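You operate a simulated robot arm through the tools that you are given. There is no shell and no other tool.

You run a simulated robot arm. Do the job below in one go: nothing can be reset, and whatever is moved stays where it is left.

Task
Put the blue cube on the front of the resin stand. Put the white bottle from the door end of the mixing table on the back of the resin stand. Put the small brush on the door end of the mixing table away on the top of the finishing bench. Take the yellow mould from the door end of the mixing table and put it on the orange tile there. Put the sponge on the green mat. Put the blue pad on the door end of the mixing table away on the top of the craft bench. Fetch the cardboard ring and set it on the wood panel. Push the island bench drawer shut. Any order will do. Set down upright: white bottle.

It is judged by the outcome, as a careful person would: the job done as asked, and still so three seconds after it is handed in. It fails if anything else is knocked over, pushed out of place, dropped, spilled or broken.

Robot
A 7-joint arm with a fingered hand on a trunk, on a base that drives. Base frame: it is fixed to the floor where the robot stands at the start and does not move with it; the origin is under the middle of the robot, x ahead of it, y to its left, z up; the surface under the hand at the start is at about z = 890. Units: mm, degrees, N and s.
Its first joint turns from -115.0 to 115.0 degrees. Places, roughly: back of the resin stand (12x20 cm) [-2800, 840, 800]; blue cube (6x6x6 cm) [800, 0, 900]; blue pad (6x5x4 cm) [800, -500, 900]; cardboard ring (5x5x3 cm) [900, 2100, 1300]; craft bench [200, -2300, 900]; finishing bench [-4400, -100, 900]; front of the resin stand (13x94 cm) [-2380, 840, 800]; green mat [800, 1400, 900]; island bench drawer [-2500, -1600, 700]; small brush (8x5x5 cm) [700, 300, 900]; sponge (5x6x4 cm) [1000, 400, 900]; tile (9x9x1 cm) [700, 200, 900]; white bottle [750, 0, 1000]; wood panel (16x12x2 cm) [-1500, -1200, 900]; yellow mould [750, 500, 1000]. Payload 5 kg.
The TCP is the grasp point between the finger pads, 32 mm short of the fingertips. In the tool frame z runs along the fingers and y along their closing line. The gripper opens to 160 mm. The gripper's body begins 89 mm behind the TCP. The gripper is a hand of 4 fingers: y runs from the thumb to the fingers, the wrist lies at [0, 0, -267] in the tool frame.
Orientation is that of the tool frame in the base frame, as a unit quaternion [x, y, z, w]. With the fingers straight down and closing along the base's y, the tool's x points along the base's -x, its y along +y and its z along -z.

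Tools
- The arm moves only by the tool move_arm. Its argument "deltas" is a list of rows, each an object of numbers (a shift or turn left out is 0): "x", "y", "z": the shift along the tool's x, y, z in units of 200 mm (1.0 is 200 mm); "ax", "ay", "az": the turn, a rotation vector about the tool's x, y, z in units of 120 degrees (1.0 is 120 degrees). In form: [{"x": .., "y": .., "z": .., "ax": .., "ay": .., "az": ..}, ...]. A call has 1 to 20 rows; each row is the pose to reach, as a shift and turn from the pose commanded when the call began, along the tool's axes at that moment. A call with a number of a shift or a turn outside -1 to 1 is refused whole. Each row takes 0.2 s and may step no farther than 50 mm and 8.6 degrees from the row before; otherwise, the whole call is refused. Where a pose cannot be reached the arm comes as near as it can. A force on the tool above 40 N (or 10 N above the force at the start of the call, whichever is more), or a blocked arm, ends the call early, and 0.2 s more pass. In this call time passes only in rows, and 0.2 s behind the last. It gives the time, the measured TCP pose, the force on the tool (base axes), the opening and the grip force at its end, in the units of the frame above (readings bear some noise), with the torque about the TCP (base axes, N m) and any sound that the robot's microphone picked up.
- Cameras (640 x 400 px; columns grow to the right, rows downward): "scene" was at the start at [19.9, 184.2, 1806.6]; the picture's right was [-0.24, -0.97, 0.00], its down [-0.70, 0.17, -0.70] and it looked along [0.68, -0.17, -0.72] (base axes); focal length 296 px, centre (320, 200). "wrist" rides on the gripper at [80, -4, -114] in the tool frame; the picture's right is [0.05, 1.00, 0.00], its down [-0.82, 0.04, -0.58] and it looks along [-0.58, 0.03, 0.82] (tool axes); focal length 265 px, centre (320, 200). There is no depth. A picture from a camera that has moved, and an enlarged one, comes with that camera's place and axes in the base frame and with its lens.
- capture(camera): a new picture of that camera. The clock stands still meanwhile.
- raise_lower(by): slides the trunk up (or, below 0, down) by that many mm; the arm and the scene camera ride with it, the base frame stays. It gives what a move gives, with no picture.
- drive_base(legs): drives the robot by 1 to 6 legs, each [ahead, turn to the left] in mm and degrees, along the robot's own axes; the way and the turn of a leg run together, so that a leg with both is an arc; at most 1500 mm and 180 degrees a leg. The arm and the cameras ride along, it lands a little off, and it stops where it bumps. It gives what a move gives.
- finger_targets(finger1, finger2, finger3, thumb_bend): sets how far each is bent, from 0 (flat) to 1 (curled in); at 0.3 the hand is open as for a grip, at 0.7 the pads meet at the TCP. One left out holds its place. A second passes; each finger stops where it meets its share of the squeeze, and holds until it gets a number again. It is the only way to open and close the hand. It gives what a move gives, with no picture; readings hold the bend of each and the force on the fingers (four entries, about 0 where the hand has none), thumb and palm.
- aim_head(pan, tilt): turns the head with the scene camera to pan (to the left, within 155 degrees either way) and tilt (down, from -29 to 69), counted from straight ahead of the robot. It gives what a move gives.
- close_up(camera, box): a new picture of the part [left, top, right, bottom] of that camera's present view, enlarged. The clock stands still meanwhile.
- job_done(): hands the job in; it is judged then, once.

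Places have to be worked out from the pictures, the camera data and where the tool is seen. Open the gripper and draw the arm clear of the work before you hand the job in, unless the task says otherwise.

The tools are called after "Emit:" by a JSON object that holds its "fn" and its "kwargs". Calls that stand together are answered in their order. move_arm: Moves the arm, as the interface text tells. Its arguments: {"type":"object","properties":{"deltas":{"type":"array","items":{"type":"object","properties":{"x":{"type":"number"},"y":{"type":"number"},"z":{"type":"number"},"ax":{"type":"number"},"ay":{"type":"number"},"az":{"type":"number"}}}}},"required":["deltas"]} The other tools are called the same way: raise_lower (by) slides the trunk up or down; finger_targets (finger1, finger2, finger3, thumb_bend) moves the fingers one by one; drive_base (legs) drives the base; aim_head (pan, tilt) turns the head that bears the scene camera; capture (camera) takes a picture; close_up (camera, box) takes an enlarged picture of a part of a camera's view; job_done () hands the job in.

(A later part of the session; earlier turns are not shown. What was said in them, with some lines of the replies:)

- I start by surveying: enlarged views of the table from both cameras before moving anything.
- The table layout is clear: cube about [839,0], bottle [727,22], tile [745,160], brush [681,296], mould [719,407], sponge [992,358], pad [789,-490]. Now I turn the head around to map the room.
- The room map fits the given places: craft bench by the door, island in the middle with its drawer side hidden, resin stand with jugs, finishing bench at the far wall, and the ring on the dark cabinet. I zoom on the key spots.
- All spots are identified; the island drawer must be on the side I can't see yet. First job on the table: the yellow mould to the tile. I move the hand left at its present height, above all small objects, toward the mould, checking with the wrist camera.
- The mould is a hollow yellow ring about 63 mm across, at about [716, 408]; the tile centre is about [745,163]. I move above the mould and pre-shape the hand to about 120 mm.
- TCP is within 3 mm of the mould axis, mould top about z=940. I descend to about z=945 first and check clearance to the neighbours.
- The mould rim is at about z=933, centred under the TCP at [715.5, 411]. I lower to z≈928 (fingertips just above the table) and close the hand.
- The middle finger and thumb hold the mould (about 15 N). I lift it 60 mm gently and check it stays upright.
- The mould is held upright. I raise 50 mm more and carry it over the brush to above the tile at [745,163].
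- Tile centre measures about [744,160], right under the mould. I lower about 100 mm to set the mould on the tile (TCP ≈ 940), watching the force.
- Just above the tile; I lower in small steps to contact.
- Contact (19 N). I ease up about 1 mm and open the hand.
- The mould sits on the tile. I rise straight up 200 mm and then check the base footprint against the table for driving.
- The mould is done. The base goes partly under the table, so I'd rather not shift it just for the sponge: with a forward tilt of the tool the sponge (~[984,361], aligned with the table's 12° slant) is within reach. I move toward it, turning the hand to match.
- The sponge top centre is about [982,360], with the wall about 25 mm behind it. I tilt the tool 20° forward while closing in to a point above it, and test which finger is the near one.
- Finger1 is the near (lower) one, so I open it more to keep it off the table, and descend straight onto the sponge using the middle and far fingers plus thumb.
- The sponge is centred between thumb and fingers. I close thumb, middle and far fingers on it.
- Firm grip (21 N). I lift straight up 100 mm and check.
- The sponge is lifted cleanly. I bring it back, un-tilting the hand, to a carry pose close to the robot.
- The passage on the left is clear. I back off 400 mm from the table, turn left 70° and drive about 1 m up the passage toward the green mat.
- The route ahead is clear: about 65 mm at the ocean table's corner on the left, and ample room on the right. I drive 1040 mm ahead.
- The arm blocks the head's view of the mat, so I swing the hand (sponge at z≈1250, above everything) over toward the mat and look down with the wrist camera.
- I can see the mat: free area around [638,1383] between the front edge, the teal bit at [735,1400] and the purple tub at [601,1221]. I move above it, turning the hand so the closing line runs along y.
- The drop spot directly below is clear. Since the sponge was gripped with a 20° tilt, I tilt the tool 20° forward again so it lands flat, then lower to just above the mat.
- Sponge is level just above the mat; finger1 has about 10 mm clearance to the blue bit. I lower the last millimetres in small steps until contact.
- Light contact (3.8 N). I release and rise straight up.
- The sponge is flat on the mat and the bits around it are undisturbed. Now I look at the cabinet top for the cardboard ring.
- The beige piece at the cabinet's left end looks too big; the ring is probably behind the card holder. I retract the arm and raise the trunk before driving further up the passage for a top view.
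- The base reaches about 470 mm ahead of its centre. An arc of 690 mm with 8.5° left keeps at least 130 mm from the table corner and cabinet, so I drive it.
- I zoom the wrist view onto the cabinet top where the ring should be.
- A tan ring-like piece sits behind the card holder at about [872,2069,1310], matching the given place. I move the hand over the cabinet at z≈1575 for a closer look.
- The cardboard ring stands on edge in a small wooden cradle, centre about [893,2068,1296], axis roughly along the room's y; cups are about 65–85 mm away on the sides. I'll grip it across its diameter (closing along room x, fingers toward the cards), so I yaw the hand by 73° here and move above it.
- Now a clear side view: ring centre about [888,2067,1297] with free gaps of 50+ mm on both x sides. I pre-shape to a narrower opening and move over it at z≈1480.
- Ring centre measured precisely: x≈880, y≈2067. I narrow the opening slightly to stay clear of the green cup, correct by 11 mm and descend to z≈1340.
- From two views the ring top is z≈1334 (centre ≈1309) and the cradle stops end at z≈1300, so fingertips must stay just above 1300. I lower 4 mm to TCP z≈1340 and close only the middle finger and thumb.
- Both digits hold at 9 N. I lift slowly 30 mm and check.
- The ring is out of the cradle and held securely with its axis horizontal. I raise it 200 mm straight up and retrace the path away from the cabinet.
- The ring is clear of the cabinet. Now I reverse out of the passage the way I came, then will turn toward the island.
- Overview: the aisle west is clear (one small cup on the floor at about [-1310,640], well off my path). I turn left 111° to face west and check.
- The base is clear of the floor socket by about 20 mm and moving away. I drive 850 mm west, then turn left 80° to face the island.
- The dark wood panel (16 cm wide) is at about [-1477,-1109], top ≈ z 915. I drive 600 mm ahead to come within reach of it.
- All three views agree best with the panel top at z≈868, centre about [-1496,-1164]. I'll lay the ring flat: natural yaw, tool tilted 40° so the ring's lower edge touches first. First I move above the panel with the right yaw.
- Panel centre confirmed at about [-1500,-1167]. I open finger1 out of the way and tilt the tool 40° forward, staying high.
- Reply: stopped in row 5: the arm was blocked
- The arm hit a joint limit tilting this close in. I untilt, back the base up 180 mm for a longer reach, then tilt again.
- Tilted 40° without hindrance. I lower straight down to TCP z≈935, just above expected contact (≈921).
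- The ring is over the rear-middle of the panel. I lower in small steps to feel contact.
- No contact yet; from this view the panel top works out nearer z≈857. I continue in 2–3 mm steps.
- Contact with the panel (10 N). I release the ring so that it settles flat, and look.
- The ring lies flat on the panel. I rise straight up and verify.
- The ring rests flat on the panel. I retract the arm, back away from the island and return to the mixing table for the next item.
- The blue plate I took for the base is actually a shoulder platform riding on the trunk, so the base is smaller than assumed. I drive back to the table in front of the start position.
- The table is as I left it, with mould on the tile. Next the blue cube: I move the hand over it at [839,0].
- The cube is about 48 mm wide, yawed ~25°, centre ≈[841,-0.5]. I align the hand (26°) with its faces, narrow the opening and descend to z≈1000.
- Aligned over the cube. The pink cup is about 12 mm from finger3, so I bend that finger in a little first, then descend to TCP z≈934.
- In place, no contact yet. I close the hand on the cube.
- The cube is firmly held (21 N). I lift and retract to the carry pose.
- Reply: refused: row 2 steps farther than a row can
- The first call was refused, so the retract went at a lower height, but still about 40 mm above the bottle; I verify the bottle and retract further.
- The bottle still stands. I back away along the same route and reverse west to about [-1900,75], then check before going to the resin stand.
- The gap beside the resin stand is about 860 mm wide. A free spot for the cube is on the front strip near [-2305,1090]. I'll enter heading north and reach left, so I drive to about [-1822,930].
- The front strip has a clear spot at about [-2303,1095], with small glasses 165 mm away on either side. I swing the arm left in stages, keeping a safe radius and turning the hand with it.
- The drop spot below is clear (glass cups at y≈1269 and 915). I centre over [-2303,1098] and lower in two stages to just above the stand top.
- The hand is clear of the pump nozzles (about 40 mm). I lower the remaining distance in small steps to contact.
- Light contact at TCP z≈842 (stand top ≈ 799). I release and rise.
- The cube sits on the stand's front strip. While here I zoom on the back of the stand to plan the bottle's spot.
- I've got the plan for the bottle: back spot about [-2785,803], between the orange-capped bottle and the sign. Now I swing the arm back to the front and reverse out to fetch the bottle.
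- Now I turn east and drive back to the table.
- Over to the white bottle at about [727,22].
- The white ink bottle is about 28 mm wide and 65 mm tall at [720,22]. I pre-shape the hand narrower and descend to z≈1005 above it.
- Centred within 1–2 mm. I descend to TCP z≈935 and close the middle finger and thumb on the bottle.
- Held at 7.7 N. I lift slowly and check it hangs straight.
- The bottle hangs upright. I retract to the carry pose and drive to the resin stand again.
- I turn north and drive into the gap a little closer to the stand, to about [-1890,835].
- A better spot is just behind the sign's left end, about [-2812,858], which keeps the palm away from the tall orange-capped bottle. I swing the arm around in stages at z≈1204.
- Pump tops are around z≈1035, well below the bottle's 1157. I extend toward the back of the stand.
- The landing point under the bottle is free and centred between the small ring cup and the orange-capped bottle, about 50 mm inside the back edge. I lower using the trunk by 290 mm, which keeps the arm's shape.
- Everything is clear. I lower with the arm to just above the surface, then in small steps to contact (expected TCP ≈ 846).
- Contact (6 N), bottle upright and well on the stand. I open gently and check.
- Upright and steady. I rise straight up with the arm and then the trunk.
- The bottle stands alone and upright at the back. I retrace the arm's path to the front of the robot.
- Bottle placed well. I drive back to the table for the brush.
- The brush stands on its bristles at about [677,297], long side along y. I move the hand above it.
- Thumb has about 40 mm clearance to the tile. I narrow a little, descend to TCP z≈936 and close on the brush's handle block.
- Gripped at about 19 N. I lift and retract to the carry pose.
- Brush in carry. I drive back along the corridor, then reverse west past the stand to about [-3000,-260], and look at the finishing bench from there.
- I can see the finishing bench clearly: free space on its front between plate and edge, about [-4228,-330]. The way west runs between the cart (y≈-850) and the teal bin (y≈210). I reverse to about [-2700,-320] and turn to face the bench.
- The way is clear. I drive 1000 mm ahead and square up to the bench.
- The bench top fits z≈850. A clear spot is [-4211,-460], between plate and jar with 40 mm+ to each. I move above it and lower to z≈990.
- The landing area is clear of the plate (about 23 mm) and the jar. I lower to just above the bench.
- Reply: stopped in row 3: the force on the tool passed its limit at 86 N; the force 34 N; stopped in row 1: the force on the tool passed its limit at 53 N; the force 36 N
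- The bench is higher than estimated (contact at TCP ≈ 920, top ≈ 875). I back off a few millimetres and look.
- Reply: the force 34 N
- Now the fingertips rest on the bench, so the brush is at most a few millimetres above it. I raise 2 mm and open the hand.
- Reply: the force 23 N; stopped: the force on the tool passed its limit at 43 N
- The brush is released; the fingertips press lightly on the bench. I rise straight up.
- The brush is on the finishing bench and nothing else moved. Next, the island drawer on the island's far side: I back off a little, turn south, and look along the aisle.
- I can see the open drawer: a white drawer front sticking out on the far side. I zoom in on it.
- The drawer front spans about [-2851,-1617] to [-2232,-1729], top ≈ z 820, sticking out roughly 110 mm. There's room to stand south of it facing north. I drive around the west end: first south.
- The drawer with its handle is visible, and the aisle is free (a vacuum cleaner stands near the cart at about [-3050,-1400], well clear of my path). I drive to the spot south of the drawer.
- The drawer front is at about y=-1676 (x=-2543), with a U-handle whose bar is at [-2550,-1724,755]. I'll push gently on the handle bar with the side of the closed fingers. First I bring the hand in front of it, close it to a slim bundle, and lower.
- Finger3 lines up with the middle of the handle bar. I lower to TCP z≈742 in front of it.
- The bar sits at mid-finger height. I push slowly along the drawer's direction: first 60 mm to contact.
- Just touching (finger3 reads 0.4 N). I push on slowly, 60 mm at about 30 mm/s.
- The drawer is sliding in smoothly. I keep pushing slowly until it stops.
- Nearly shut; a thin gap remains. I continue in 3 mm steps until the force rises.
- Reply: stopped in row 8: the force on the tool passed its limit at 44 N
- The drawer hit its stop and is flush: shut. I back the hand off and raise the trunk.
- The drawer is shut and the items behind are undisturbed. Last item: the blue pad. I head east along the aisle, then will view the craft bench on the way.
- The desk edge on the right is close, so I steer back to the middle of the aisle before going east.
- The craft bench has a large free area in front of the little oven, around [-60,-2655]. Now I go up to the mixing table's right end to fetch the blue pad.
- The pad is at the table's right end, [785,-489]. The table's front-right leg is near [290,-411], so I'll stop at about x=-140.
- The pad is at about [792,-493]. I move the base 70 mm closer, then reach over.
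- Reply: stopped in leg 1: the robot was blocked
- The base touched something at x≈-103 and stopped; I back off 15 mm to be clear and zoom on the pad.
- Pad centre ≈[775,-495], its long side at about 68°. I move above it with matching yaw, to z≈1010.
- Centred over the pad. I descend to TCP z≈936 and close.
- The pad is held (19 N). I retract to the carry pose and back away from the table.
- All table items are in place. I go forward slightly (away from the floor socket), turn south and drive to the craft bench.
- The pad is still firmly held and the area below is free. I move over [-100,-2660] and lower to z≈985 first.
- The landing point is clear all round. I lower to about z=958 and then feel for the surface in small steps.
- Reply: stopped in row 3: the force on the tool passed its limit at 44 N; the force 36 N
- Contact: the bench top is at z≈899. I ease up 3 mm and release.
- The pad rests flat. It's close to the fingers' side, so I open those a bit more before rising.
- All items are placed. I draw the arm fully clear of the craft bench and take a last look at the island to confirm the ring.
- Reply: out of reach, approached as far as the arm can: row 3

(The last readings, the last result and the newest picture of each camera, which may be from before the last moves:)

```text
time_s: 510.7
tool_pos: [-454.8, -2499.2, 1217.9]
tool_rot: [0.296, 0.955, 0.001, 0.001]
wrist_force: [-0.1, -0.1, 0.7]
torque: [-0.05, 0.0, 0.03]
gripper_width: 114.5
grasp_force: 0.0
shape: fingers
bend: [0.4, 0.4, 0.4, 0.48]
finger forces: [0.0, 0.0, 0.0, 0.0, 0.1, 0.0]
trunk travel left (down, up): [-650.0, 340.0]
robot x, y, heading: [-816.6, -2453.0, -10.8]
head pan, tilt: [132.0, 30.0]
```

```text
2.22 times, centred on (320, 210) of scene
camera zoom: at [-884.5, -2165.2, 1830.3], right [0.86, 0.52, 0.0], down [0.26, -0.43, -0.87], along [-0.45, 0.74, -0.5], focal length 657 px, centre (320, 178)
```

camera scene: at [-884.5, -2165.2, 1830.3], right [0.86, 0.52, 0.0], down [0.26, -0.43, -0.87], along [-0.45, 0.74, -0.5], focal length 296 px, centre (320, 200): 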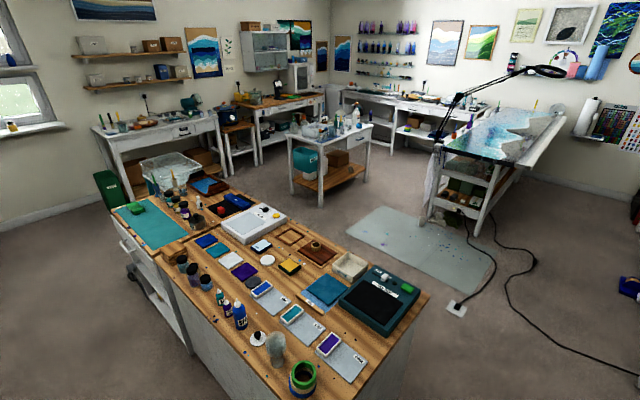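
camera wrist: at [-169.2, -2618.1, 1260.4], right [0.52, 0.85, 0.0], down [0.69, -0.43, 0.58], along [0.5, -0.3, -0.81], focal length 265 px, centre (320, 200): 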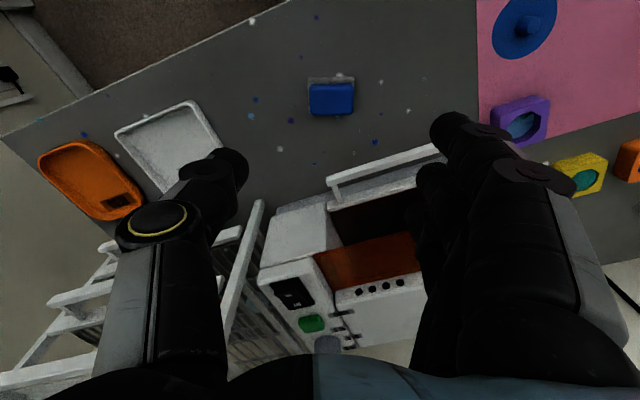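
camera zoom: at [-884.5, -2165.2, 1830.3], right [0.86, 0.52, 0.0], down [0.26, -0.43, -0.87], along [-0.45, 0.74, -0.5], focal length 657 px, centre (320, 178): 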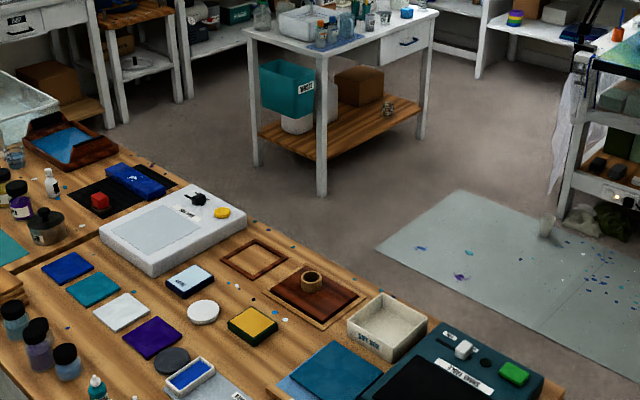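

The ring lies on the panel. I check the drawer once more from here.

Emit:
{"fn": "close_up", "kwargs": {"camera": "scene", "box": [90, 190, 230, 330]}}

Emit:
{"fn": "aim_head", "kwargs": {"pan": 65, "tilt": 15}}

Emit:
{"fn": "capture", "kwargs": {"camera": "scene"}}

```text
2.86 times, centred on (160, 260) of scene
camera zoom: at [-884.5, -2165.2, 1830.3], right [0.86, 0.52, 0.0], down [0.26, -0.43, -0.87], along [-0.45, 0.74, -0.5], focal length 845 px, centre (777, 29)
```

zoom: 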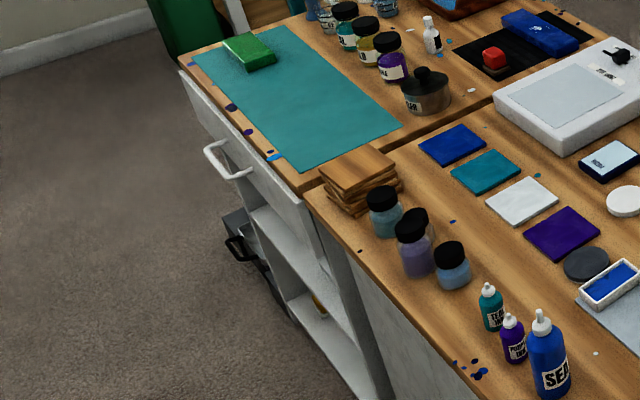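

```text
time_s: 512.1
tool_pos: [-454.3, -2498.5, 1217.0]
tool_rot: [0.297, 0.955, 0.001, 0.002]
wrist_force: [0.1, -0.5, -0.4]
torque: [-0.01, 0.01, 0.01]
gripper_width: 114.2
grasp_force: 0.2
shape: fingers
bend: [0.4, 0.4, 0.4, 0.48]
finger forces: [0.0, 0.0, 0.0, 0.1, 0.0, 0.1]
trunk travel left (down, up): [-650.0, 340.0]
robot x, y, heading: [-817.6, -2455.3, -10.8]
head pan, tilt: [65.0, 15.0]
```

```text
taken
camera scene: at [-783.1, -2166.9, 1854.5], right [0.81, -0.59, 0.0], down [-0.15, -0.21, -0.97], along [0.57, 0.78, -0.26], focal length 296 px, centre (320, 200)
```

scene: 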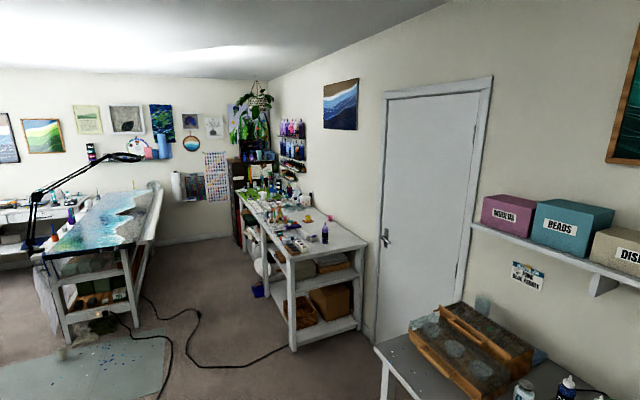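

The drawer is flush, and the ring, pad, brush, bottle, cube, sponge and mould have all been confirmed in place. The hand is open and the arm is clear, so I hand the job in.

Emit:
{"fn": "job_done", "kwargs": {}}

```text
The job is handed in.
```

All eight parts of the job are done, and I've handed it in. I checked each placement in a picture after letting go.

| Item | Where it is now |
|---|---|
| Blue cube | Front of the resin stand, about 6 cm in from the edge |
| White bottle | Back of the resin stand, standing upright |
| Small brush | Top of the finishing bench, standing on its bristles |
| Yellow mould | On the orange tile on the mixing table |
| Sponge | Flat on the green mat |
| Blue pad | Craft bench top, in front of the small oven |
| Cardboard ring | Lying flat near the middle of the wood panel |
| Island bench drawer | Pushed in until it stopped, flush with the bench |

- **Hard contact:** The finishing bench was higher than I had estimated, so the brush pressed down on it at about 86 N before I stopped. It looked undamaged and nothing near it had moved.
- **Bump at the table:** The base touched something at the right end of the mixing table while I was fetching the pad. It stopped straight away, and everything on the table was still in place.
- **Floor cables:** I drove over the cables and the thin sheet on the floor several times; there was no way round them.

Nothing else was knocked over or moved in the pictures I took. The hand is open and the arm is clear of the benches.
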